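You operate a simulated robot arm through the tools that you are given. There is no shell and no other tool. Be economical: measure what you need, move in short steps, check, and stop when the job is done.

Carry out the task below with a simulated robot arm. There is one attempt and no reset: what you move stays moved.

## Task
Tip the fescue seed into the hopper, shut its lid and set rate 3.
Fine: spill none; stand the empty tub back. Set down upright: what you pick out.

The check looks at the end state, three seconds after you hand in, the way a careful person would. Anything else that was tipped, shoved, dropped, spilled or broken makes it a failure. A push-on lid holds only when it is set on centred and level and pressed home; a screw cap is set on level and turned clockwise until tight.

## Robot
A 6-joint arm with a two-finger parallel gripper on a trunk, on a base that drives. Base frame: it is fixed to the floor where the robot stands at the start and does not move with it; the origin is under the middle of the robot, x ahead of it, y to its left, z up. Lengths are in mm, angles in degrees, forces in N, time in s.
With the tool pointing down near the work surface it reaches from about 140 to 840 mm from the robot's upright axis, wherever it stands. Its first joint turns from -166.0 to 166.0 degrees. Places, roughly: crank handle [300, 0, 300]; hopper lid [500, -100, 400]; rate dial [600, 100, 300]; seed lever [400, 0, 300]; seeder [800, -400, 300]. Payload 3.91 kg.
The TCP is the grasp point between the finger pads, 30 mm short of the fingertips. In the tool frame z runs along the fingers and y along their closing line. The gripper opens to 110 mm. The fingers are 20 mm wide and 10 mm thick; the gripper's body (48 by 112 mm) begins 55 mm behind the TCP.
Orientation is that of the tool frame in the base frame, as [roll, pitch, yaw] about the fixed x, y, z axes, in that order (R = Rz(yaw) Ry(pitch) Rx(roll)). With the fingers straight down and closing along the base's y, the tool's x points along the base's -x, its y along +y and its z along -z.

## Interface
- The arm moves only by the tool arm_command. Its argument "targets" is a list of rows, each an object of numbers (a shift or turn left out is 0, a gripper value left out holds the last): "ax", "ay", "az": the turn, a rotation vector about the tool's x, y, z in units of 6 degrees (1.0 is 6 degrees); "dx", "dy", "dz": the shift along the tool's x, y, z in units of 30 mm (1.0 is 30 mm); "gripper": the finger opening in mm, from 0 to 110. In form: [{"ax": .., "ay": .., "az": .., "dx": .., "dy": .., "dz": .., "gripper": ..}, ...]. A call has 1 to 20 rows; each row shifts and turns the commanded pose from where the row before left it, along the tool's axes as they then stand. A call with a number of a shift or a turn outside -1 to 1 is refused whole. A row lasts 0.2 s, in which the tool goes at most 50 mm and 8.6 degrees; a call with a longer step from one row to the next is refused whole, and so is a gripper value outside its range. A pose out of reach is approached as far as the arm can. The call stops where the force on the tool passes 90 N (or 10 N more than at its start, if that is more) or the arm is blocked; 0.2 s more then pass. Each finger travels about 108 mm/s and halts on what it meets, pressing with about 21 N; the grip force reading is that of the motor and also rises with nothing between the fingers. The clock runs only during rows and for 0.2 s after the last one: add rows that do not move to give the fingers time. It gives the time, the measured TCP pose, the force on the tool (base axes), the opening and the grip force at its end, in the units of the frame above (readings bear some noise), with the torque about the TCP (base axes, N m) and any sound that the robot's microphone picked up.
- Cameras (640 x 400 px; columns grow to the right, rows downward): "scene" is now at [-101.1, -38.9, 1143.3]; the picture's right is [-0.49, -0.87, 0.00], its down [-0.66, 0.37, -0.66] and it looks along [0.57, -0.32, -0.75] (base axes); focal length 253 px, centre (320, 200). "wrist" rides on the gripper at [77, 7, -115] in the tool frame; the picture's right is [-0.09, 1.00, 0.00], its down [-0.80, -0.07, -0.59] and it looks along [-0.59, -0.05, 0.80] (tool axes); focal length 270 px, centre (320, 200). There is no depth. A picture from a camera that has moved, and an enlarged one, comes with that camera's place and axes in the base frame and with its lens.
- capture(camera): a new picture of that camera. No time passes.
- slide_trunk(by): slides the trunk up (or, below 0, down) by that many mm; the arm and the scene camera ride with it, the base frame stays. It gives what a move gives, with no picture.
- drive_base(legs): drives the robot by 1 to 6 legs, each [ahead, left, turn to the left] in mm, mm and degrees, along the robot's own axes; the way and the turn of a leg run together, so that a leg with both is an arc; at most 1500 mm and 180 degrees a leg. The arm and the cameras ride along, it lands a little off, and it stops where it bumps. It gives what a move gives.
- aim_head(pan, tilt): turns the head with the scene camera to pan (to the left, within 86 degrees either way) and tilt (down, from -29 to 69), counted from straight ahead of the robot. It gives what a move gives.
- enlarge(camera, box): a new picture of the part [left, top, right, bottom] of that camera's present view, enlarged. No time passes.
- close_job(): hands the job in; it is judged then, once.

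Go step by step. Nothing tells you exact positions but the pictures and the camera data: compare them with the known pose of the tool, close in by small moves and look again before you grip or let go. The budget is 120 turns and 78 pictures, counting those below and the enlarged ones. Unless the task says otherwise, let go and move clear before handing in, and close with one line.

The tools are called after "Emit:" as a command line: name --argument value ..., lists and objects as JSON in quotes. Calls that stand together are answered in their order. arm_command: Moves the arm, as the interface text tells. Its arguments: {"type":"object","properties":{"targets":{"type":"array","items":{"type":"object","properties":{"ax":{"type":"number"},"ay":{"type":"number"},"az":{"type":"number"},"dx":{"type":"number"},"dy":{"type":"number"},"dz":{"type":"number"},"gripper":{"type":"number"}}}}},"required":["targets"]} The other tools are called the same way: slide_trunk (by) slides the trunk up or down; drive_base (legs) drives the base; aim_head (pan, tilt) turns the head that bears the scene camera; capture (camera) takes a picture; enlarge (camera, box) takes an enlarged picture of a part of a camera's view; close_job () hands the job in.

At the start:

```text
clock: 0.0
ee_pos: [343.4, -313.5, 862.4]
tool_rot: [-180.0, 0.0, -180.0]
contact_force: [0.2, 0.3, -0.1]
moment: [0.02, 0.0, 0.02]
gripper_width: 109.9
grip_force: 0.1
trunk travel left (down, up): [-100.0, 440.0]
robot x, y, heading: [2.9, -1.1, -0.1]
head pan, tilt: [-29.3, 48.8]
```

scene: 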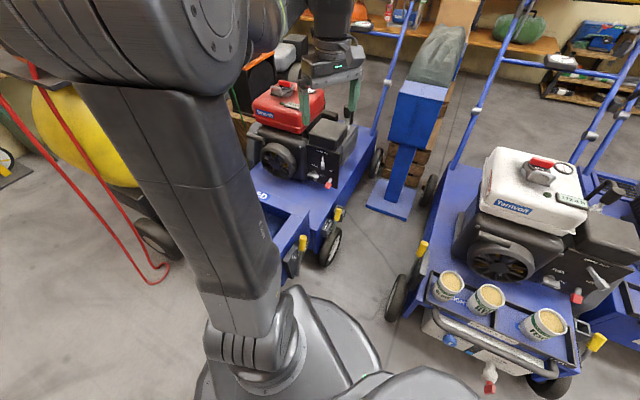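
wrist: 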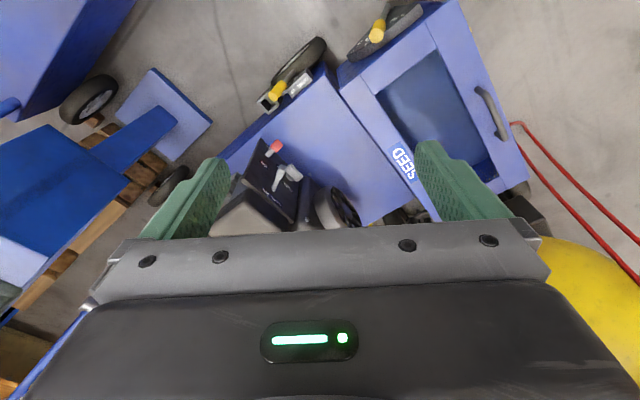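

I see a row of machines, and three tubs of seed on the tray of the white-engined one at right. I'll look closer at the tubs and the rest of the scene.

Emit:
enlarge --camera "scene" --box '[400, 240, 640, 390]'

Emit:
enlarge --camera "scene" --box '[400, 120, 640, 270]'

Emit:
enlarge --camera "scene" --box '[220, 40, 460, 270]'

```text
2.67 times, centred on (520, 315) of scene
camera zoom: at [-101.1, -38.9, 1143.3], right [-0.49, -0.87, 0.0], down [-0.66, 0.37, -0.66], along [0.57, -0.32, -0.75], focal length 676 px, centre (-213, -107)
```

zoom: 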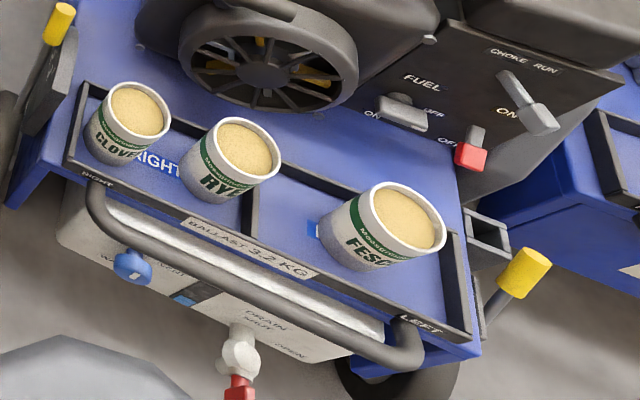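

```text
2.67 times, centred on (520, 195) of scene
camera zoom: at [-101.1, -38.9, 1143.3], right [-0.49, -0.87, 0.0], down [-0.66, 0.37, -0.66], along [0.57, -0.32, -0.75], focal length 676 px, centre (-213, 213)
```

zoom: 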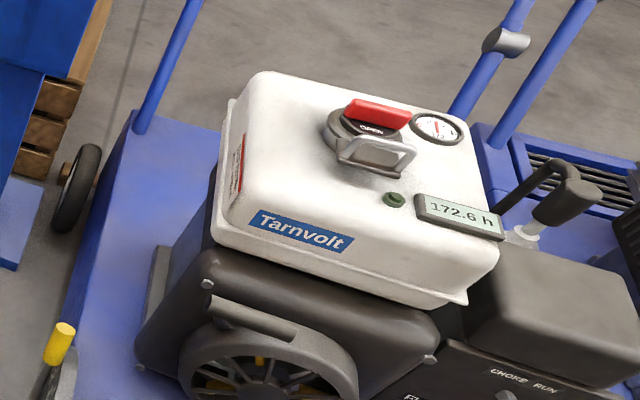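

```text
1.74 times, centred on (340, 155) of scene
camera zoom: at [-101.1, -38.9, 1143.3], right [-0.49, -0.87, 0.0], down [-0.66, 0.37, -0.66], along [0.57, -0.32, -0.75], focal length 441 px, centre (285, 278)
```

zoom: 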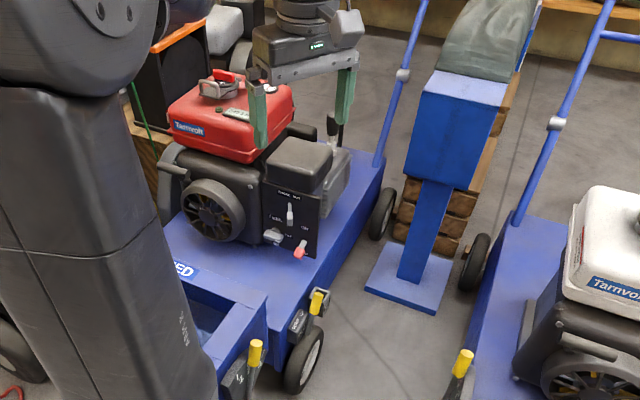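

The tubs read CLOVER, RYE and FESCUE. Next I need the hopper, its lid and the dial, so I'll turn the head.

Emit:
aim_head --pan 15 --tilt 45

Emit:
capture --camera "scene"

Emit:
aim_head --pan -75 --tilt 45

Emit:
capture --camera "scene"

```text
clock: 1.1
ee_pos: [342.0, -313.3, 862.9]
tool_rot: [180.0, 0.0, 179.9]
contact_force: [0.0, -0.2, 0.6]
moment: [-0.02, 0.03, 0.0]
gripper_width: 109.8
grip_force: 0.0
trunk travel left (down, up): [-100.0, 440.0]
robot x, y, heading: [-1.1, -2.4, 0.1]
head pan, tilt: [15.0, 45.0]
```

```text
72 pictures are left
camera scene: at [-90.7, 20.2, 1148.6], right [0.26, -0.97, 0.0], down [-0.68, -0.18, -0.71], along [0.68, 0.18, -0.71], focal length 253 px, centre (320, 200)
```

scene: 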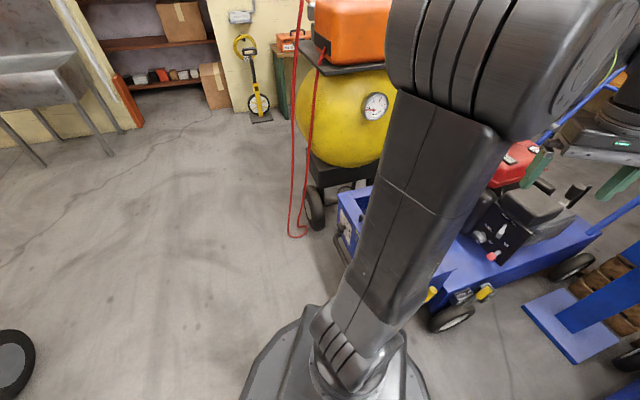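

```text
clock: 2.8
ee_pos: [343.7, -312.5, 862.8]
tool_rot: [179.9, 0.0, -180.0]
contact_force: [-0.8, -0.3, 0.1]
moment: [0.0, 0.01, 0.01]
gripper_width: 109.9
grip_force: 0.0
trunk travel left (down, up): [-100.0, 440.0]
robot x, y, heading: [-1.3, -3.0, 0.2]
head pan, tilt: [-75.0, 45.0]
```

```text
71 pictures are left
camera scene: at [-148.2, -79.3, 1148.6], right [-0.97, -0.26, 0.0], down [-0.18, 0.68, -0.71], along [0.18, -0.68, -0.71], focal length 253 px, centre (320, 200)
```

scene: 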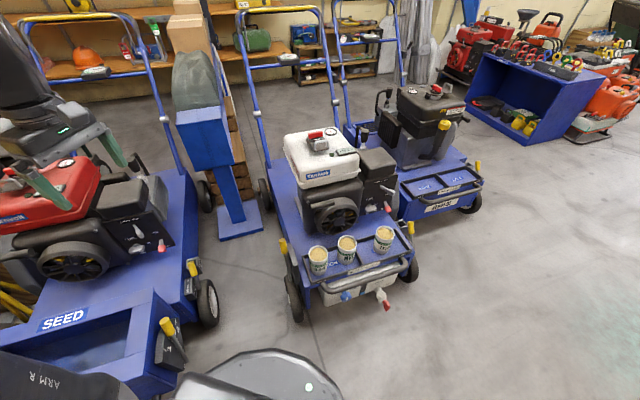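

The seeder with its SEED box is right in front of me, under the arm. I'll look at it closer with the wrist camera.

Emit:
enlarge --camera "wrist" --box '[200, 0, 560, 225]'

Emit:
enlarge --camera "scene" --box '[0, 240, 240, 390]'

```text
1.78 times, centred on (380, 112) of wrist
camera zoom: at [267.3, -306.7, 976.9], right [0.09, 1.0, 0.0], down [0.8, -0.07, 0.59], along [0.59, -0.05, -0.8], focal length 480 px, centre (213, 356)
```

zoom: 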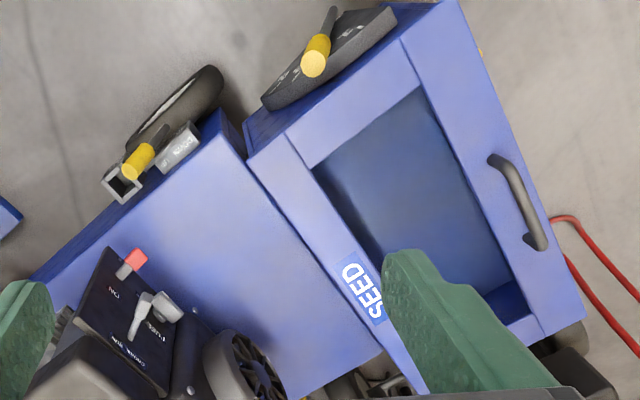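

```text
2.67 times, centred on (120, 315) of scene
camera zoom: at [-148.2, -79.3, 1148.6], right [-0.97, -0.26, 0.0], down [-0.18, 0.68, -0.71], along [0.18, -0.68, -0.71], focal length 676 px, centre (853, -107)
```

zoom: 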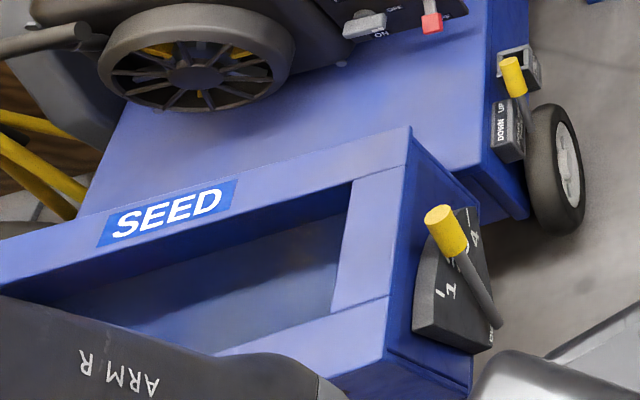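

The hopper at about (510, -20) has a rate lever on its near-right side, and a grey handle on its +y side. The fescue tub is near (-240, -750). I'll shift the robot a bit towards the tubs, swing the arm out of the way and inspect the hopper.

Emit:
drive_base --legs '[[0, -110, 0]]'

Emit:
arm_command --targets '[{"dx": 1, "dy": -1}, {"dx": 1, "dy": -1}, {"dx": 1, "dy": -1}, {"dx": 1, "dy": -1}, {"dx": 1, "dy": -1}, {"dx": 1, "dy": -1}, {"dx": 1, "dy": -1}]'

Emit:
aim_head --pan 5 --tilt 55

Emit:
capture --camera "scene"

Emit:
capture --camera "wrist"

```text
clock: 4.0
ee_pos: [342.8, -427.3, 862.2]
tool_rot: [180.0, 0.0, 179.9]
contact_force: [0.2, 0.0, -0.5]
moment: [-0.06, 0.01, 0.01]
gripper_width: 110.0
grip_force: 0.1
trunk travel left (down, up): [-100.0, 440.0]
robot x, y, heading: [2.1, -113.4, 0.2]
head pan, tilt: [-75.0, 45.0]
```

```text
clock: 5.6
ee_pos: [135.8, -640.1, 862.4]
tool_rot: [180.0, 0.0, -180.0]
contact_force: [-0.2, 0.5, 0.6]
moment: [-0.06, 0.01, 0.0]
gripper_width: 109.9
grip_force: 0.1
trunk travel left (down, up): [-100.0, 440.0]
robot x, y, heading: [0.3, -114.7, 0.0]
head pan, tilt: [-75.0, 45.0]
```

```text
clock: 7.1
ee_pos: [135.4, -639.4, 861.5]
tool_rot: [-180.0, -0.1, -179.9]
contact_force: [-0.4, 0.7, -0.1]
moment: [0.02, -0.01, 0.01]
gripper_width: 110.1
grip_force: 0.1
trunk travel left (down, up): [-100.0, 440.0]
robot x, y, heading: [-1.5, -113.2, 0.1]
head pan, tilt: [5.0, 55.0]
```

```text
68 pictures are left
camera scene: at [-97.5, -109.0, 1135.2], right [0.09, -1.0, 0.0], down [-0.82, -0.07, -0.57], along [0.57, 0.05, -0.82], focal length 253 px, centre (320, 200)
```

scene: 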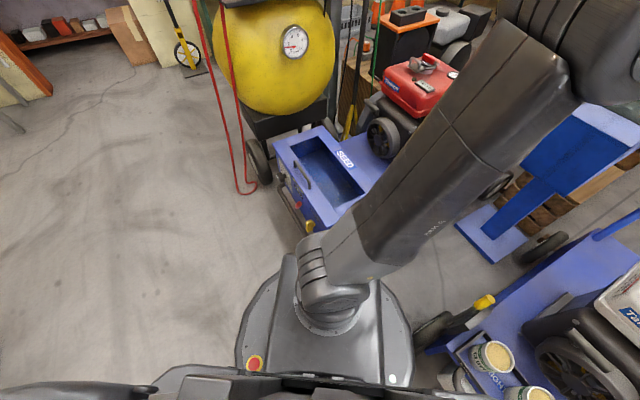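

```text
67 pictures are left
camera wrist: at [59.4, -632.9, 976.4], right [0.09, 1.0, 0.0], down [0.8, -0.07, 0.59], along [0.59, -0.05, -0.8], focal length 270 px, centre (320, 200)
```

wrist: 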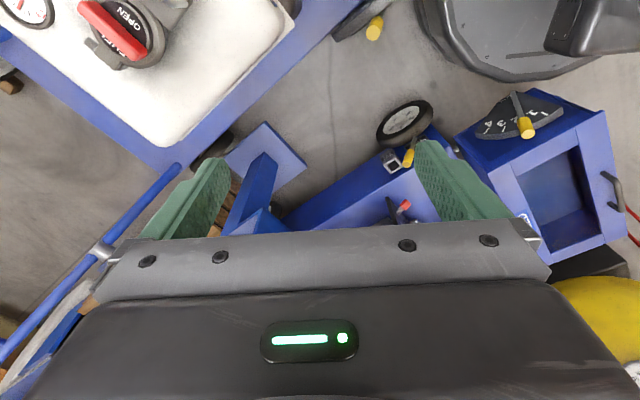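

Emit:
enlarge --camera "scene" --box '[240, 110, 400, 240]'

Emit:
enlarge --camera "wrist" --box '[440, 70, 640, 260]'

```text
3.08 times, centred on (320, 175) of scene
camera zoom: at [-97.5, -109.0, 1135.2], right [0.09, -1.0, 0.0], down [-0.82, -0.07, -0.57], along [0.57, 0.05, -0.82], focal length 780 px, centre (320, 277)
```

zoom: 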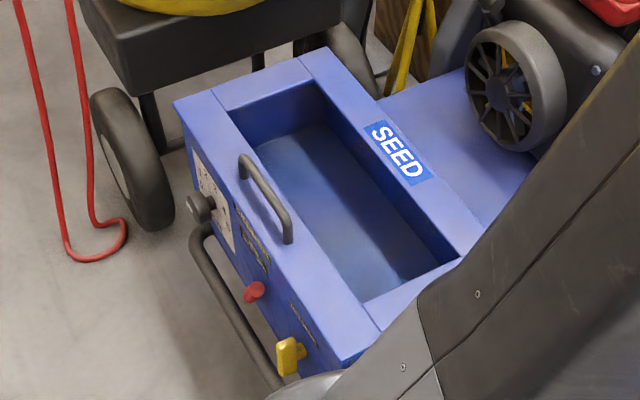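

```text
2.11 times, centred on (540, 165) of wrist
camera zoom: at [59.4, -632.9, 976.4], right [0.09, 1.0, 0.0], down [0.8, -0.07, 0.59], along [0.59, -0.05, -0.8], focal length 569 px, centre (-143, 274)
```

zoom: 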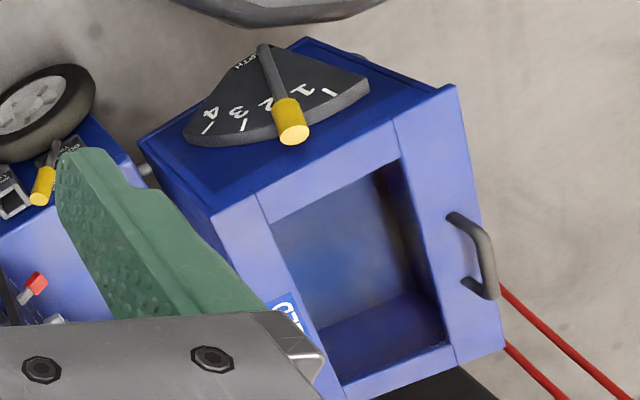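

The quadrant on the end face seems to read DEPTH, so the rate control is probably on the front face, next to the label plate. I'll drive left to see that face.

Emit:
drive_base --legs '[[-100, 520, 0]]'

Emit:
aim_head --pan -30 --tilt 50

Emit:
capture --camera "scene"

```text
clock: 10.2
ee_pos: [36.7, -116.0, 862.3]
tool_rot: [179.9, 0.0, 179.9]
contact_force: [0.6, -0.8, 0.3]
moment: [-0.01, 0.0, 0.01]
gripper_width: 110.2
grip_force: 0.0
trunk travel left (down, up): [-100.0, 440.0]
robot x, y, heading: [-97.3, 407.4, -0.4]
head pan, tilt: [5.0, 55.0]
```

```text
clock: 11.2
ee_pos: [37.8, -114.7, 862.0]
tool_rot: [180.0, 0.0, 179.9]
contact_force: [-0.2, -0.2, 0.7]
moment: [-0.01, 0.0, -0.01]
gripper_width: 109.8
grip_force: 0.1
trunk travel left (down, up): [-100.0, 440.0]
robot x, y, heading: [-95.3, 409.8, 0.0]
head pan, tilt: [-30.0, 50.0]
```

```text
64 pictures are left
camera scene: at [-199.6, 370.5, 1141.7], right [-0.5, -0.87, 0.0], down [-0.66, 0.38, -0.64], along [0.56, -0.32, -0.77], focal length 253 px, centre (320, 200)
```

scene: 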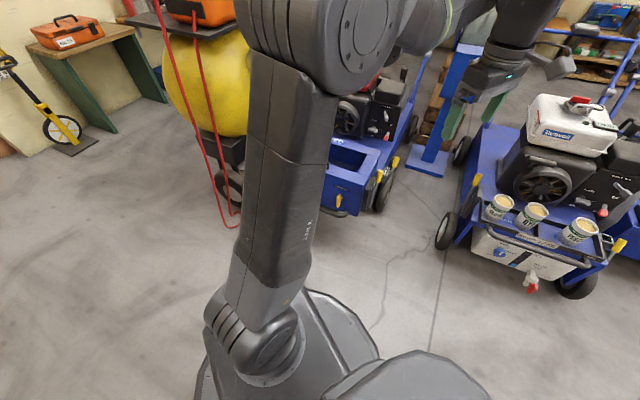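

The arm blocks the head's view, so I'll bring the wrist camera round to look at the seeder's front.

Emit:
arm_command --targets '[{"dx": -0.34, "dy": 0.93, "dz": 0.2}, {"dx": -0.34, "dy": 0.93, "dz": 0.2}, {"dx": -0.34, "dy": 0.93, "dz": 0.2}, {"dx": -0.34, "dy": 0.93, "dz": 0.2}, {"dx": -0.34, "dy": 0.93, "dz": 0.2}, {"dx": -0.34, "dy": 0.93, "dz": 0.2}, {"dx": -0.34, "dy": 0.93, "dz": 0.2}, {"dx": -0.34, "dy": 0.93, "dz": 0.2}, {"dx": -0.34, "dy": 0.93, "dz": 0.2}, {"dx": -0.34, "dy": 0.93, "dz": 0.2}, {"dx": -0.34, "dy": 0.93, "dz": 0.2}, {"dx": -0.34, "dy": 0.93, "dz": 0.2}, {"dx": -0.34, "dy": 0.93, "dz": 0.2}, {"dx": -0.34, "dy": 0.93, "dz": 0.2}]'

Emit:
arm_command --targets '[{"az": 1, "dz": 0.7}, {"az": 1, "dz": 0.7}, {"az": 1, "dz": 0.7}, {"az": 1, "dz": 0.7}, {"az": 1, "dz": 0.7}, {"az": 1, "dz": 0.7}, {"az": 1, "dz": 0.7}, {"az": 1, "dz": 0.7}, {"az": 1, "dz": 0.7}]'

Emit:
capture --camera "wrist"

```text
clock: 14.2
ee_pos: [181.6, 272.6, 779.3]
tool_rot: [-180.0, 0.0, 179.9]
contact_force: [-0.1, -0.5, -0.6]
moment: [0.01, 0.01, -0.02]
gripper_width: 109.9
grip_force: 0.1
trunk travel left (down, up): [-100.0, 440.0]
robot x, y, heading: [-95.1, 412.1, -0.3]
head pan, tilt: [-30.0, 50.0]
```

```text
clock: 16.2
ee_pos: [180.2, 277.5, 588.5]
tool_rot: [179.9, 0.0, 125.8]
contact_force: [-1.3, 0.7, 0.5]
moment: [0.0, 0.01, -0.01]
gripper_width: 110.0
grip_force: 0.1
trunk travel left (down, up): [-100.0, 440.0]
robot x, y, heading: [-99.6, 406.4, -0.1]
head pan, tilt: [-30.0, 50.0]
```

```text
63 pictures are left
camera wrist: at [142.8, 342.6, 703.9], right [0.86, 0.51, 0.0], down [0.41, -0.69, 0.59], along [0.3, -0.51, -0.8], focal length 270 px, centre (320, 200)
```

wrist: 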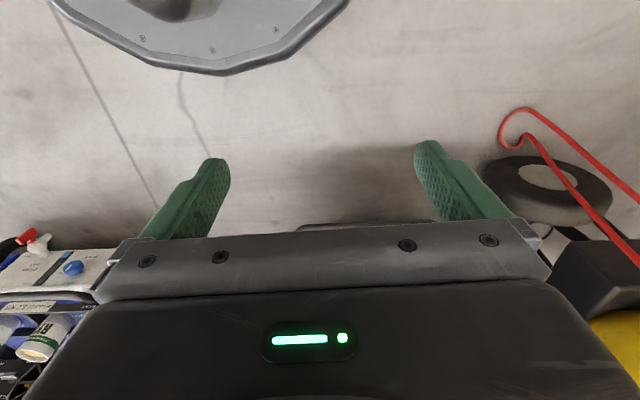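

The camera points too far down, so I'll tilt the tool forward by about 45°.

Emit:
arm_command --targets '[{"ay": -1}, {"ay": -1}, {"ay": -1}, {"ay": -1}, {"ay": -1}, {"ay": -1}, {"ay": -1}, {"ay": -1}]'

Emit:
capture --camera "wrist"

```text
clock: 18.2
ee_pos: [244.6, 228.7, 628.4]
tool_rot: [177.2, 51.3, 123.7]
contact_force: [-0.4, -0.6, -0.7]
moment: [0.02, 0.03, -0.03]
gripper_width: 110.0
grip_force: 0.2
out of reach, approached as far as the arm can: row 4, 5, 8
trunk travel left (down, up): [-100.0, 440.0]
robot x, y, heading: [-96.5, 412.2, -0.1]
head pan, tilt: [-30.0, 50.0]
stopped in row 8: the arm was blocked; the commanded pose is now the measured one
```

```text
62 pictures are left
camera wrist: at [170.5, 343.8, 640.1], right [0.84, 0.54, 0.1], down [-0.06, -0.09, 0.99], along [0.54, -0.84, -0.04], focal length 270 px, centre (320, 200)
```

wrist: 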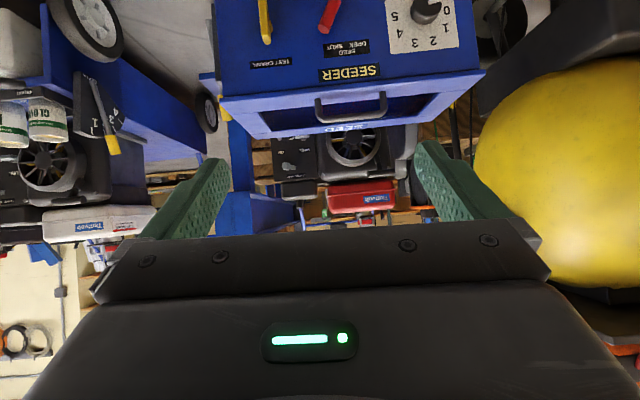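

Now the front face shows: a rate dial marked 0–5, a feed lever (OPEN/SHUT), a yellow test crank, and SEEDER lettering. I'll enlarge it.

Emit:
enlarge --camera "wrist" --box '[200, 0, 500, 150]'

```text
2.13 times, centred on (350, 75) of wrist
camera zoom: at [170.5, 343.8, 640.1], right [0.84, 0.54, 0.1], down [-0.06, -0.09, 0.99], along [0.54, -0.84, -0.04], focal length 577 px, centre (256, 467)
```

zoom: 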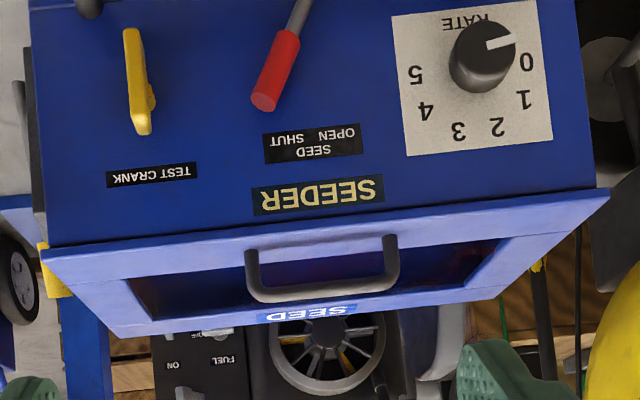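

The front has a RATE dial at about (566, 99, 333) reading 0, clockwise to 5, and the feed lever is on SHUT. The top frame with the grey handle overhangs the box, so it may be a hinged windowed lid. I'll straighten the tool, drive nearer and look down on it.

Emit:
arm_command --targets '[{"ay": 1, "dz": -0.8}, {"ay": 1, "dz": -0.8}, {"ay": 1, "dz": -0.8}, {"ay": 1, "dz": -0.8}, {"ay": 1, "dz": -0.8}, {"ay": 1, "dz": -0.8}, {"ay": 1, "dz": -0.8}]'

Emit:
drive_base --legs '[[150, -40, 0]]'

Emit:
capture --camera "wrist"

```text
clock: 19.8
ee_pos: [196.4, 291.0, 752.6]
tool_rot: [179.8, 13.1, 125.1]
contact_force: [-1.4, 0.4, -0.6]
moment: [-0.02, -0.06, -0.01]
gripper_width: 110.0
grip_force: 0.1
out of reach, approached as far as the arm can: row 2, 3
trunk travel left (down, up): [-100.0, 440.0]
robot x, y, heading: [-98.6, 408.2, -0.1]
head pan, tilt: [-30.0, 50.0]
```

```text
clock: 21.2
ee_pos: [346.1, 252.2, 751.0]
tool_rot: [-179.9, 12.9, 125.3]
contact_force: [-0.7, -0.6, 0.0]
moment: [0.02, -0.04, -0.01]
gripper_width: 110.2
grip_force: 0.1
trunk travel left (down, up): [-100.0, 440.0]
robot x, y, heading: [55.6, 370.0, 0.2]
head pan, tilt: [-30.0, 50.0]
```

```text
60 pictures are left
camera wrist: at [295.6, 337.7, 844.9], right [0.86, 0.5, 0.02], down [0.32, -0.57, 0.76], along [0.39, -0.65, -0.65], focal length 270 px, centre (320, 200)
```

wrist: 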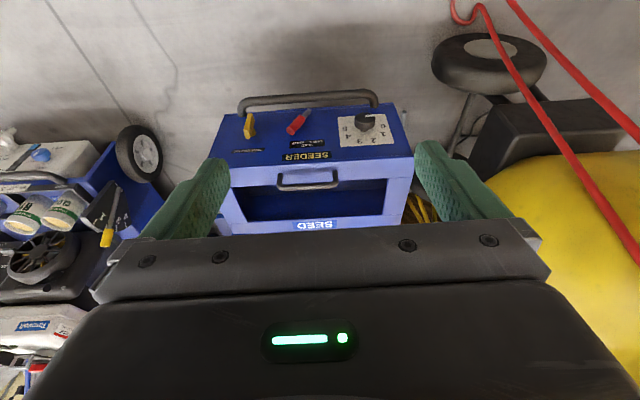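

Emit:
enlarge --camera "wrist" --box '[200, 80, 430, 240]'

Emit:
arm_command --targets '[{"dx": -1, "ay": 1}, {"dx": -1, "ay": 1}, {"dx": -1, "dz": -0.5}, {"dx": -1, "dz": -0.5}, {"dx": -1, "dz": -0.5}]'

Emit:
capture --camera "wrist"

```text
2.50 times, centred on (315, 160) of wrist
camera zoom: at [295.6, 337.7, 844.9], right [0.86, 0.5, 0.02], down [0.32, -0.57, 0.76], along [0.39, -0.65, -0.65], focal length 676 px, centre (332, 300)
```

zoom: 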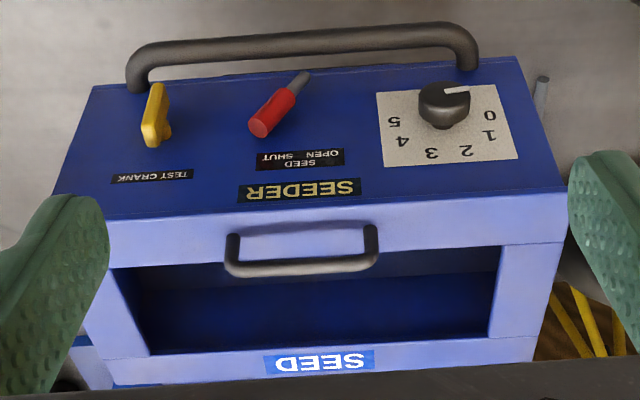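

```text
clock: 22.4
ee_pos: [434.0, 130.6, 809.8]
tool_rot: [-179.9, 1.1, 125.2]
contact_force: [-0.2, -0.5, -0.9]
moment: [-0.01, 0.0, -0.03]
gripper_width: 110.1
grip_force: 0.1
trunk travel left (down, up): [-100.0, 440.0]
robot x, y, heading: [55.9, 373.8, 0.3]
head pan, tilt: [-30.0, 50.0]
```

```text
58 pictures are left
camera wrist: at [395.0, 199.2, 922.1], right [0.86, 0.5, 0.0], down [0.4, -0.69, 0.61], along [0.31, -0.53, -0.79], focal length 270 px, centre (320, 200)
```

wrist: 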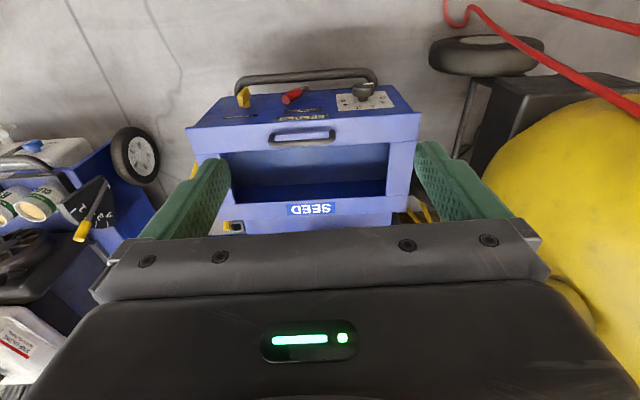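

Emit:
enlarge --camera "wrist" --box '[180, 60, 430, 235]'

```text
2.29 times, centred on (305, 148) of wrist
camera zoom: at [395.0, 199.2, 922.1], right [0.86, 0.5, 0.0], down [0.4, -0.69, 0.61], along [0.31, -0.53, -0.79], focal length 618 px, centre (354, 320)
```

zoom: 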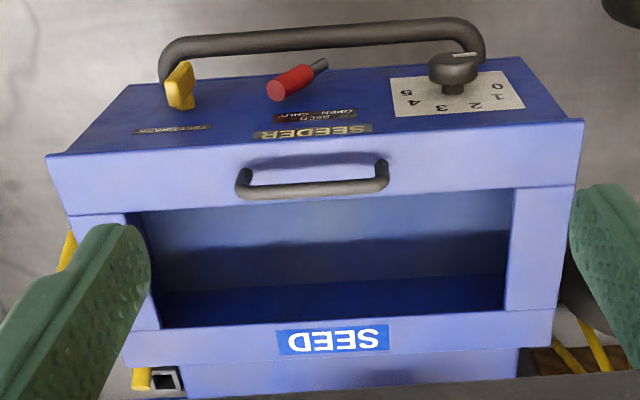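

I can't yet tell whether the window is glazed. I'll move closer for a better look.

Emit:
arm_command --targets '[{"dz": 1, "dx": -0.4}, {"dz": 1, "dx": -0.4}, {"dz": 1, "dx": -0.4}, {"dz": 1, "dx": -0.4}, {"dz": 1, "dx": -0.4}, {"dz": 1, "dx": -0.4}]'

Emit:
capture --camera "wrist"

```text
clock: 23.8
ee_pos: [473.8, 68.5, 629.6]
tool_rot: [-179.9, 1.1, 125.3]
contact_force: [0.2, -0.1, -0.5]
moment: [-0.01, 0.01, -0.01]
gripper_width: 109.9
grip_force: 0.0
trunk travel left (down, up): [-100.0, 440.0]
robot x, y, heading: [51.7, 369.4, 0.2]
head pan, tilt: [-30.0, 50.0]
```

```text
56 pictures are left
camera wrist: at [436.2, 136.6, 742.0], right [0.86, 0.5, 0.0], down [0.4, -0.69, 0.61], along [0.31, -0.53, -0.79], focal length 270 px, centre (320, 200)
```

wrist: 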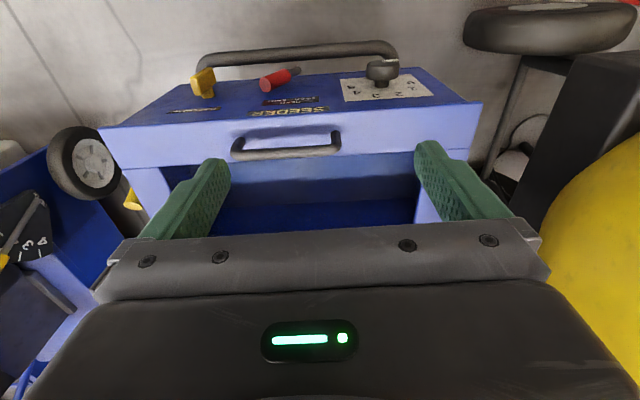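

Emit:
enlarge --camera "wrist" --box '[90, 60, 490, 240]'

```text
1.60 times, centred on (290, 150) of wrist
camera zoom: at [436.2, 136.6, 742.0], right [0.86, 0.5, 0.0], down [0.4, -0.69, 0.61], along [0.31, -0.53, -0.79], focal length 432 px, centre (368, 280)
```

zoom: 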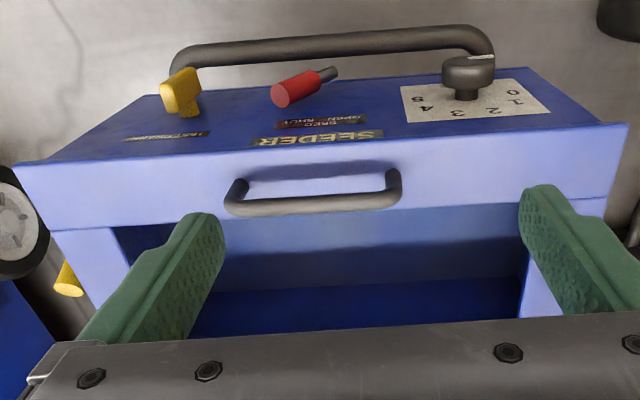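

The opening looks unglazed, with a handle over the front strip at about (479, -20, 450), so the lid's mechanism is unclear. I'll turn the tool to close across the handle bar and come down over it, looking again first.

Emit:
arm_command --targets '[{"az": 1, "dx": -0.15}, {"az": 1, "dx": -0.15}, {"az": 1, "dx": -0.15}, {"az": 1, "dx": -0.15}, {"az": 1, "dx": -0.15}, {"az": 1, "dx": -0.15}, {"az": 1, "dx": -0.15}, {"az": 1, "dx": -0.15}, {"az": 1, "dx": -0.15}, {"az": 1}, {"az": 1}, {"az": 1}, {"az": 1}, {"az": 1}, {"az": 1}]'

Emit:
capture --camera "wrist"

```text
clock: 27.0
ee_pos: [484.3, 32.7, 628.3]
tool_rot: [179.0, 0.1, 35.1]
contact_force: [0.0, -0.2, 0.1]
moment: [0.0, -0.04, 0.04]
gripper_width: 109.7
grip_force: 0.0
trunk travel left (down, up): [-100.0, 440.0]
robot x, y, heading: [51.5, 372.4, 0.3]
head pan, tilt: [-30.0, 50.0]
```

```text
54 pictures are left
camera wrist: at [550.9, 71.5, 743.6], right [0.5, -0.87, 0.02], down [-0.7, -0.39, 0.59], along [-0.51, -0.31, -0.8], focal length 270 px, centre (320, 200)
```

wrist: 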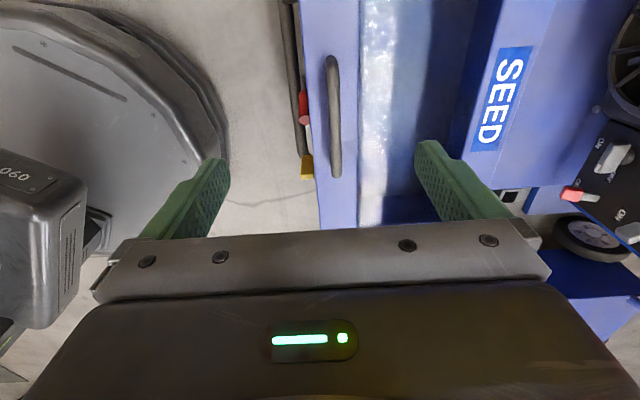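

Emit:
enlarge --camera "wrist" --box '[270, 0, 570, 235]'

```text
1.70 times, centred on (420, 118) of wrist
camera zoom: at [550.9, 71.5, 743.6], right [0.5, -0.87, 0.02], down [-0.7, -0.39, 0.59], along [-0.51, -0.31, -0.8], focal length 460 px, centre (150, 340)
```

zoom: 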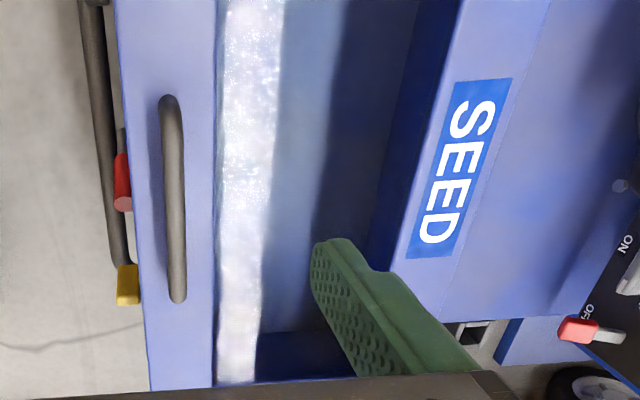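

A bright reflection that stops at the frame's end suggests the opening is glazed, so the lid is likely shut and hinged at the rear. I'll move over the handle to check its place before gripping and trying it.

Emit:
arm_command --targets '[{"dx": -0.4, "dy": 0.27, "dz": 0.9}, {"dx": -0.4, "dy": 0.27, "dz": 0.9}, {"dx": -0.33, "dy": 0.27, "dz": 0.9}, {}]'

Emit:
capture --camera "wrist"

```text
clock: 28.0
ee_pos: [469.4, -8.5, 547.5]
tool_rot: [179.0, 0.1, 35.3]
contact_force: [-0.5, -0.1, -0.8]
moment: [-0.01, -0.01, 0.0]
gripper_width: 110.2
grip_force: 0.1
trunk travel left (down, up): [-100.0, 440.0]
robot x, y, heading: [57.0, 369.6, -0.1]
head pan, tilt: [-30.0, 50.0]
```

```text
52 pictures are left
camera wrist: at [537.6, 31.7, 662.2], right [0.5, -0.86, 0.02], down [-0.7, -0.4, 0.59], along [-0.51, -0.31, -0.8], focal length 270 px, centre (320, 200)
```

wrist: 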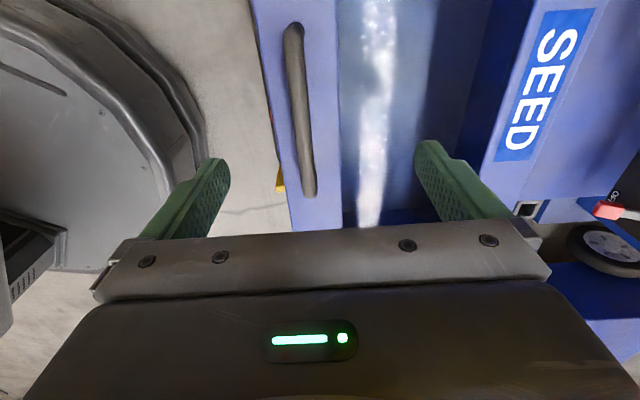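

The handle bar lies about 10 mm to the front side of my grasp line. I'll correct that and descend around it.

Emit:
arm_command --targets '[{"dy": -0.35, "dz": 0.8}, {"dz": 0.8}, {"dz": 0.8}, {}]'

Emit:
capture --camera "wrist"

```text
clock: 29.0
ee_pos: [467.0, -3.1, 480.5]
tool_rot: [178.3, 0.1, 35.4]
contact_force: [-5.0, 5.7, 48.4]
moment: [-2.07, -1.35, -0.31]
gripper_width: 106.6
grip_force: 0.1
trunk travel left (down, up): [-100.0, 440.0]
robot x, y, heading: [56.2, 369.1, 0.2]
head pan, tilt: [-30.0, 50.0]
```

```text
51 pictures are left
camera wrist: at [532.4, 37.5, 594.7], right [0.5, -0.86, 0.03], down [-0.7, -0.39, 0.59], along [-0.5, -0.32, -0.81], focal length 270 px, centre (320, 200)
```

wrist: 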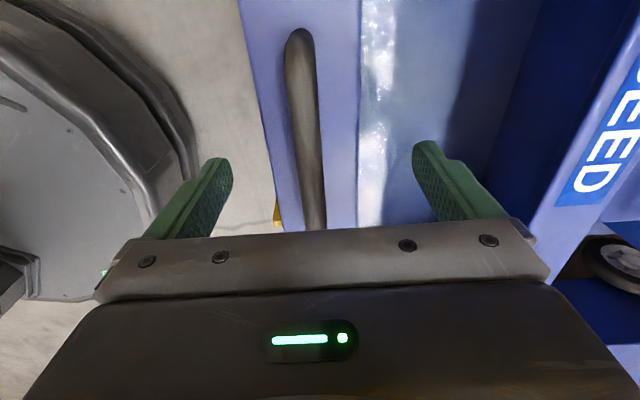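

The rear finger met an invisible pane at z≈450, so the lid is glazed and shut, and the bar sits higher, near 480. I'll back off a little and grip the bar.

Emit:
arm_command --targets '[{"dz": -0.35}, {"gripper": 70}, {"gripper": 40}, {"gripper": 20}, {"gripper": 5}, {"gripper": 5}, {"gripper": 5}]'

Emit:
capture --camera "wrist"

```text
clock: 30.6
ee_pos: [463.7, -0.6, 485.3]
tool_rot: [179.2, 0.1, 35.1]
contact_force: [-11.1, 20.1, -1.2]
moment: [-0.02, 0.1, -0.91]
gripper_width: 11.6
grip_force: 44.7
trunk travel left (down, up): [-100.0, 440.0]
robot x, y, heading: [52.2, 369.5, 0.1]
head pan, tilt: [-30.0, 50.0]
```

```text
50 pictures are left
camera wrist: at [531.5, 38.9, 599.9], right [0.5, -0.86, 0.01], down [-0.7, -0.4, 0.59], along [-0.51, -0.31, -0.8], focal length 270 px, centre (320, 200)
```

wrist: 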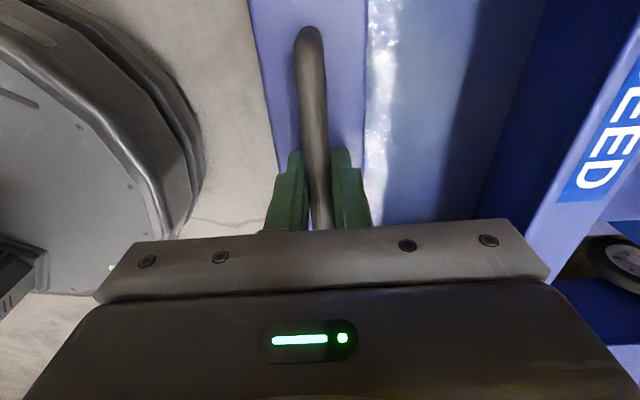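

I have the bar gripped (11.6 mm). I'll shift the grip a little higher on the fingers, then trial-lift the lid along an arc about a rear hinge, letting the bar turn between the pads.

Emit:
arm_command --targets '[{"gripper": 26}, {"dz": -0.3}, {"gripper": 5}, {"gripper": 5}, {"dy": 0.06, "dz": -0.3}, {"dy": 0.067, "dz": -0.3}, {"dy": 0.09, "dz": -0.29}, {"dy": 0.09, "dz": -0.29}, {}]'

Emit:
capture --camera "wrist"

```text
clock: 32.6
ee_pos: [470.8, -9.7, 532.5]
tool_rot: [178.8, 0.1, 35.2]
contact_force: [-1.6, 2.3, -3.2]
moment: [0.0, 0.09, -0.89]
gripper_width: 11.6
grip_force: 45.0
trunk travel left (down, up): [-100.0, 440.0]
robot x, y, heading: [54.5, 369.7, -0.0]
head pan, tilt: [-30.0, 50.0]
```

```text
49 pictures are left
camera wrist: at [537.0, 30.5, 646.9], right [0.5, -0.86, 0.02], down [-0.7, -0.39, 0.59], along [-0.51, -0.31, -0.8], focal length 270 px, centre (320, 200)
```

wrist: 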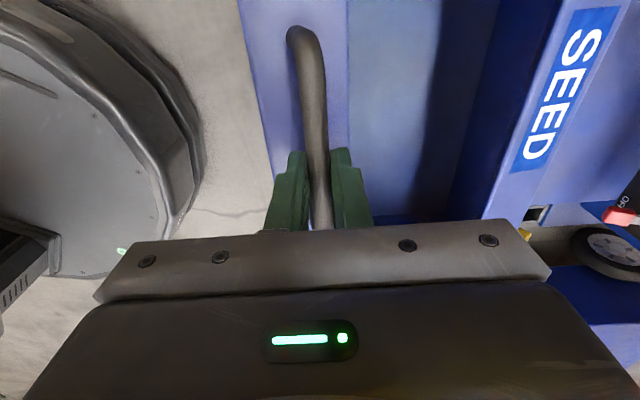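

The lid lifts freely at about 3 N, so it is hinged at the rear. I'll continue the arc.

Emit:
arm_command --targets '[{"dy": 0.227, "dz": -0.56}, {"dy": 0.277, "dz": -0.54}, {"dy": 0.323, "dz": -0.51}, {"dy": 0.367, "dz": -0.483}, {"dy": 0.407, "dz": -0.447}, {"dy": 0.443, "dz": -0.41}, {"dy": 0.477, "dz": -0.373}, {"dy": 0.51, "dz": -0.327}, {}]'

Emit:
capture --camera "wrist"

```text
clock: 34.6
ee_pos: [520.1, -84.2, 639.5]
tool_rot: [179.3, 0.1, 35.1]
contact_force: [-6.9, -25.2, -38.8]
moment: [-0.42, 0.39, -0.83]
gripper_width: 11.7
grip_force: 45.1
trunk travel left (down, up): [-100.0, 440.0]
robot x, y, heading: [53.9, 368.8, -0.1]
head pan, tilt: [-30.0, 50.0]
```

```text
48 pictures are left
camera wrist: at [588.2, -44.9, 753.5], right [0.5, -0.87, 0.01], down [-0.7, -0.4, 0.6], along [-0.51, -0.31, -0.8], focal length 270 px, centre (320, 200)
```

wrist: 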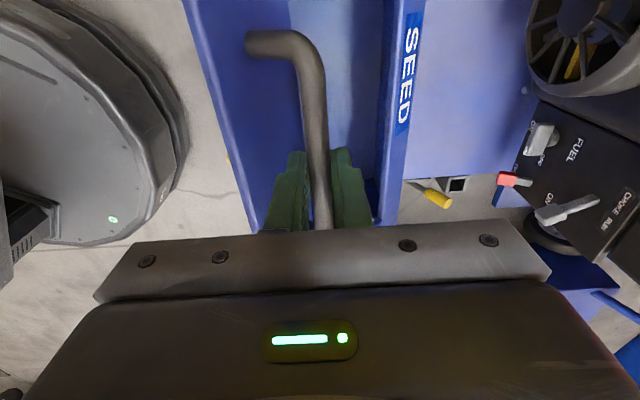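

The pull (about 39 N down, 17 N rearward) says the true arc is tighter than I assumed. I'll ease down and back to relieve it.

Emit:
arm_command --targets '[{"dy": 0.3, "dz": 0.2}, {"dy": 0.2, "dz": 0.1}, {}]'

Emit:
aim_head --pan -42 --tilt 45

Emit:
capture --camera "scene"

```text
clock: 35.4
ee_pos: [528.8, -92.0, 639.9]
tool_rot: [178.5, 0.0, 35.3]
contact_force: [-27.1, 10.6, 42.3]
moment: [0.08, 0.32, -0.86]
gripper_width: 12.0
grip_force: 45.3
trunk travel left (down, up): [-100.0, 440.0]
robot x, y, heading: [54.1, 369.5, 0.3]
head pan, tilt: [-30.0, 50.0]
```

```text
clock: 36.1
ee_pos: [530.3, -92.0, 638.4]
tool_rot: [178.6, 0.0, 35.3]
contact_force: [-18.9, 17.1, 46.9]
moment: [0.22, 0.15, -0.89]
gripper_width: 11.8
grip_force: 45.6
trunk travel left (down, up): [-100.0, 440.0]
robot x, y, heading: [53.3, 369.2, -0.2]
head pan, tilt: [-42.0, 45.0]
```

```text
47 pictures are left
camera scene: at [-58.4, 317.9, 1148.5], right [-0.67, -0.75, 0.0], down [-0.52, 0.47, -0.71], along [0.53, -0.47, -0.7], focal length 253 px, centre (320, 200)
```

scene: 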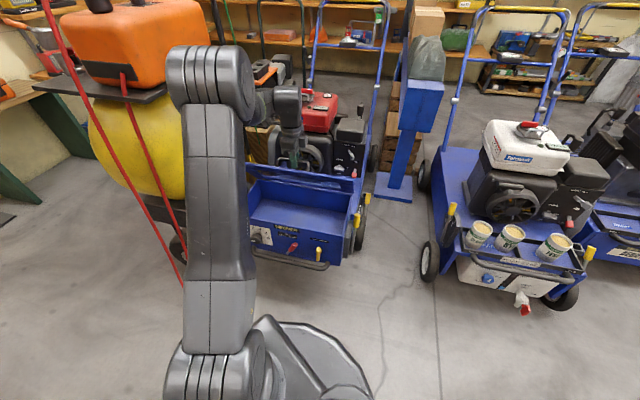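

The constraint is just stiff in the radial direction and the lid is at about 55°. I'll relieve the load and carry on with the arc.

Emit:
arm_command --targets '[{"dz": -0.1, "dy": -0.05}, {"dy": 0.3, "dz": -0.14}, {"dy": 0.557, "dz": -0.233}, {"dy": 0.577, "dz": -0.183}, {"dy": 0.59, "dz": -0.137}, {}]'

```text
clock: 37.5
ee_pos: [565.1, -143.3, 656.6]
tool_rot: [179.2, 0.1, 35.2]
contact_force: [-5.0, -1.5, -6.5]
moment: [-0.14, 0.23, -0.92]
gripper_width: 12.2
grip_force: 44.8
trunk travel left (down, up): [-100.0, 440.0]
robot x, y, heading: [52.9, 367.6, 0.4]
head pan, tilt: [-42.0, 45.0]
```

Emit:
arm_command --targets '[{"dy": 0.6, "dz": -0.08}, {"dy": 0.603, "dz": -0.03}, {"dy": 0.603, "dz": 0.023}, {}]'

Emit:
arm_command --targets '[{"dy": 0.3, "dz": 0.03}, {"dy": 0.3, "dz": 0.04}, {}]'

Emit:
capture --camera "wrist"

```text
clock: 38.5
ee_pos: [594.5, -188.4, 659.2]
tool_rot: [179.6, 0.1, 35.1]
contact_force: [-16.2, -3.6, -39.4]
moment: [-0.05, 0.21, -0.89]
gripper_width: 11.6
grip_force: 45.2
trunk travel left (down, up): [-100.0, 440.0]
robot x, y, heading: [54.3, 370.5, 0.2]
head pan, tilt: [-42.0, 45.0]
```

```text
clock: 39.3
ee_pos: [604.0, -203.4, 657.4]
tool_rot: [179.6, 0.2, 35.1]
contact_force: [-25.5, -6.8, -38.0]
moment: [-0.15, 0.38, -0.84]
gripper_width: 11.7
grip_force: 45.2
trunk travel left (down, up): [-100.0, 440.0]
robot x, y, heading: [54.9, 370.2, 0.1]
head pan, tilt: [-42.0, 45.0]
```

```text
46 pictures are left
camera wrist: at [672.3, -163.4, 770.8], right [0.5, -0.87, 0.01], down [-0.7, -0.4, 0.6], along [-0.51, -0.3, -0.8], focal length 270 px, centre (320, 200)
```

wrist: 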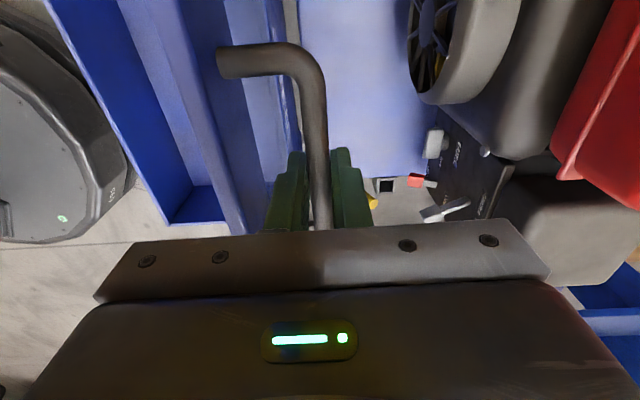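

The lid is about upright now. I'll take it a bit past vertical and see whether it stays there.

Emit:
arm_command --targets '[{"dy": 0.5, "dz": 0.17}, {"dy": 0.5, "dz": 0.15}, {}]'

```text
clock: 40.1
ee_pos: [617.4, -220.9, 651.1]
tool_rot: [178.9, 0.1, 35.2]
contact_force: [-19.2, -7.8, -12.4]
moment: [-0.51, 1.01, -0.92]
gripper_width: 11.8
grip_force: 45.1
out of reach, approached as far as the arm can: row 2
trunk travel left (down, up): [-100.0, 440.0]
robot x, y, heading: [54.7, 367.7, -0.2]
head pan, tilt: [-42.0, 45.0]
```

Past vertical now, at about 98°. I'll open the fingers slightly so they'd still catch the bar, and see whether the lid stays.

Emit:
arm_command --targets '[{"gripper": 25}, {"gripper": 40}, {}, {}]'

Emit:
capture --camera "wrist"

Emit:
enlarge --camera "scene" --box '[200, 80, 400, 280]'

```text
clock: 41.1
ee_pos: [619.2, -220.1, 651.8]
tool_rot: [178.9, 0.0, 35.3]
contact_force: [-0.4, -0.4, -0.1]
moment: [-0.01, -0.01, -0.03]
gripper_width: 40.2
grip_force: 0.0
trunk travel left (down, up): [-100.0, 440.0]
robot x, y, heading: [55.4, 371.6, -0.1]
head pan, tilt: [-42.0, 45.0]
```

```text
45 pictures are left
camera wrist: at [684.7, -179.7, 765.2], right [0.5, -0.86, 0.02], down [-0.7, -0.39, 0.59], along [-0.51, -0.31, -0.8], focal length 270 px, centre (320, 200)
```

wrist: 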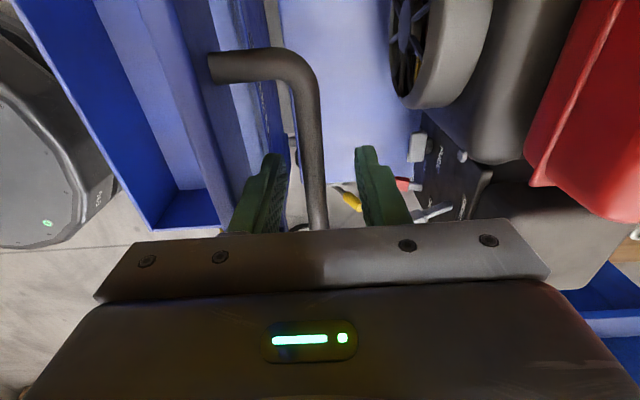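

```text
2.00 times, centred on (300, 180) of scene
camera zoom: at [-54.7, 314.1, 1148.6], right [-0.67, -0.74, 0.0], down [-0.53, 0.47, -0.71], along [0.53, -0.47, -0.71], focal length 507 px, centre (360, 240)
```

zoom: 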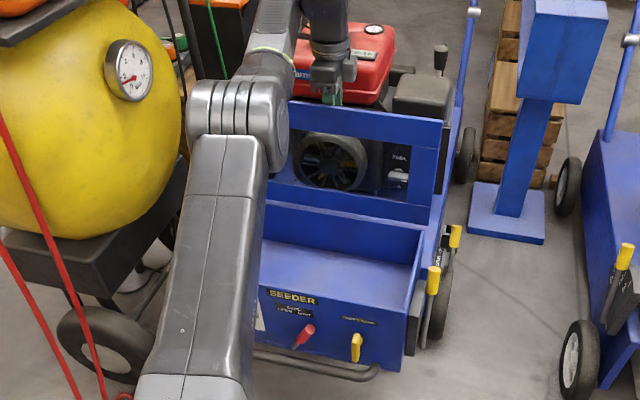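

The lid stays open by itself (zero contact force). I'll raise the tool clear and draw the arm in.

Emit:
arm_command --targets '[{"dz": -1, "gripper": 50}, {"dz": -1}, {"dz": -1}, {"dz": -1}, {"dz": -1}, {"dy": -1, "dz": -0.3}, {"dy": -1}, {"dy": -1}, {"dy": -1}, {"dy": -1}, {"dy": -1}, {"dy": -1}, {"dy": -1}, {"dy": -1}, {"dy": -1}]'

Emit:
capture --camera "wrist"

```text
clock: 44.3
ee_pos: [418.2, 55.3, 782.9]
tool_rot: [179.1, 0.1, 35.3]
contact_force: [0.8, -0.4, -0.1]
moment: [-0.01, -0.01, 0.02]
gripper_width: 50.3
grip_force: 0.0
out of reach, approached as far as the arm can: row 1, 2, 3, 4, 5
trunk travel left (down, up): [-100.0, 440.0]
robot x, y, heading: [57.5, 369.2, -0.2]
head pan, tilt: [-42.0, 45.0]
```

```text
43 pictures are left
camera wrist: at [485.2, 94.9, 896.3], right [0.5, -0.86, 0.02], down [-0.7, -0.4, 0.59], along [-0.51, -0.31, -0.8], focal length 270 px, centre (320, 200)
```

wrist: 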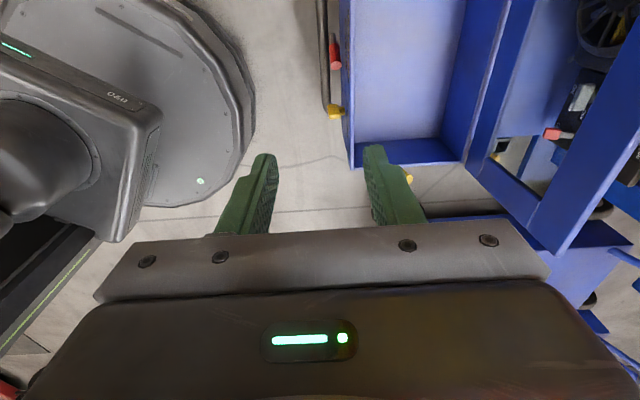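

The lid stands open. Next I'll drive to face the tubs squarely, so the fescue tub sits where the hopper centre was relative to the robot.

Emit:
drive_base --legs '[[-765, -663, 0]]'

Emit:
arm_command --targets '[{"az": 1}, {"az": 1}, {"az": 1}, {"az": 1}, {"az": 1}, {"az": 1}, {"az": 1}, {"az": 1}, {"az": 1}, {"az": 1}, {"az": 1}, {"az": 1}, {"az": 1}, {"az": 1}, {"az": 1}]'

Emit:
capture --camera "wrist"

```text
clock: 49.6
ee_pos: [-343.1, -617.5, 782.8]
tool_rot: [179.0, 0.1, 35.1]
contact_force: [-0.1, 0.1, 0.2]
moment: [-0.03, -0.02, -0.02]
gripper_width: 49.9
grip_force: 0.1
trunk travel left (down, up): [-100.0, 440.0]
robot x, y, heading: [-704.3, -302.8, -0.1]
head pan, tilt: [-42.0, 45.0]
```

```text
clock: 52.8
ee_pos: [-479.2, -727.3, 776.5]
tool_rot: [-179.1, -1.2, -53.5]
contact_force: [0.0, -0.1, -0.6]
moment: [-0.01, 0.03, 0.01]
gripper_width: 50.3
grip_force: 0.1
out of reach, approached as far as the arm can: row 11, 12, 13, 14, 15
trunk travel left (down, up): [-100.0, 440.0]
robot x, y, heading: [-710.4, -301.8, -0.2]
head pan, tilt: [-42.0, 45.0]
```

```text
42 pictures are left
camera wrist: at [-441.3, -793.3, 891.6], right [-0.85, -0.52, -0.02], down [-0.43, 0.69, 0.58], along [-0.29, 0.5, -0.81], focal length 270 px, centre (320, 200)
```

wrist: 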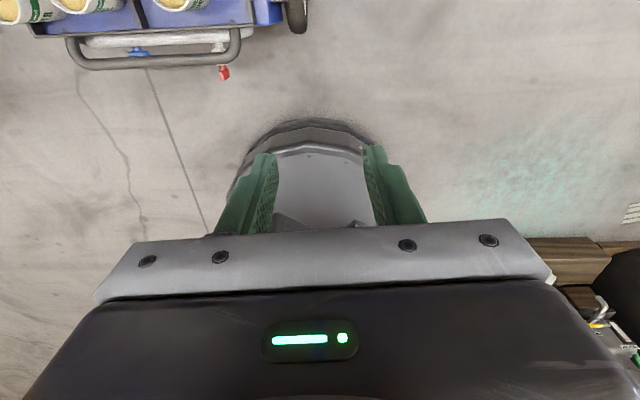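

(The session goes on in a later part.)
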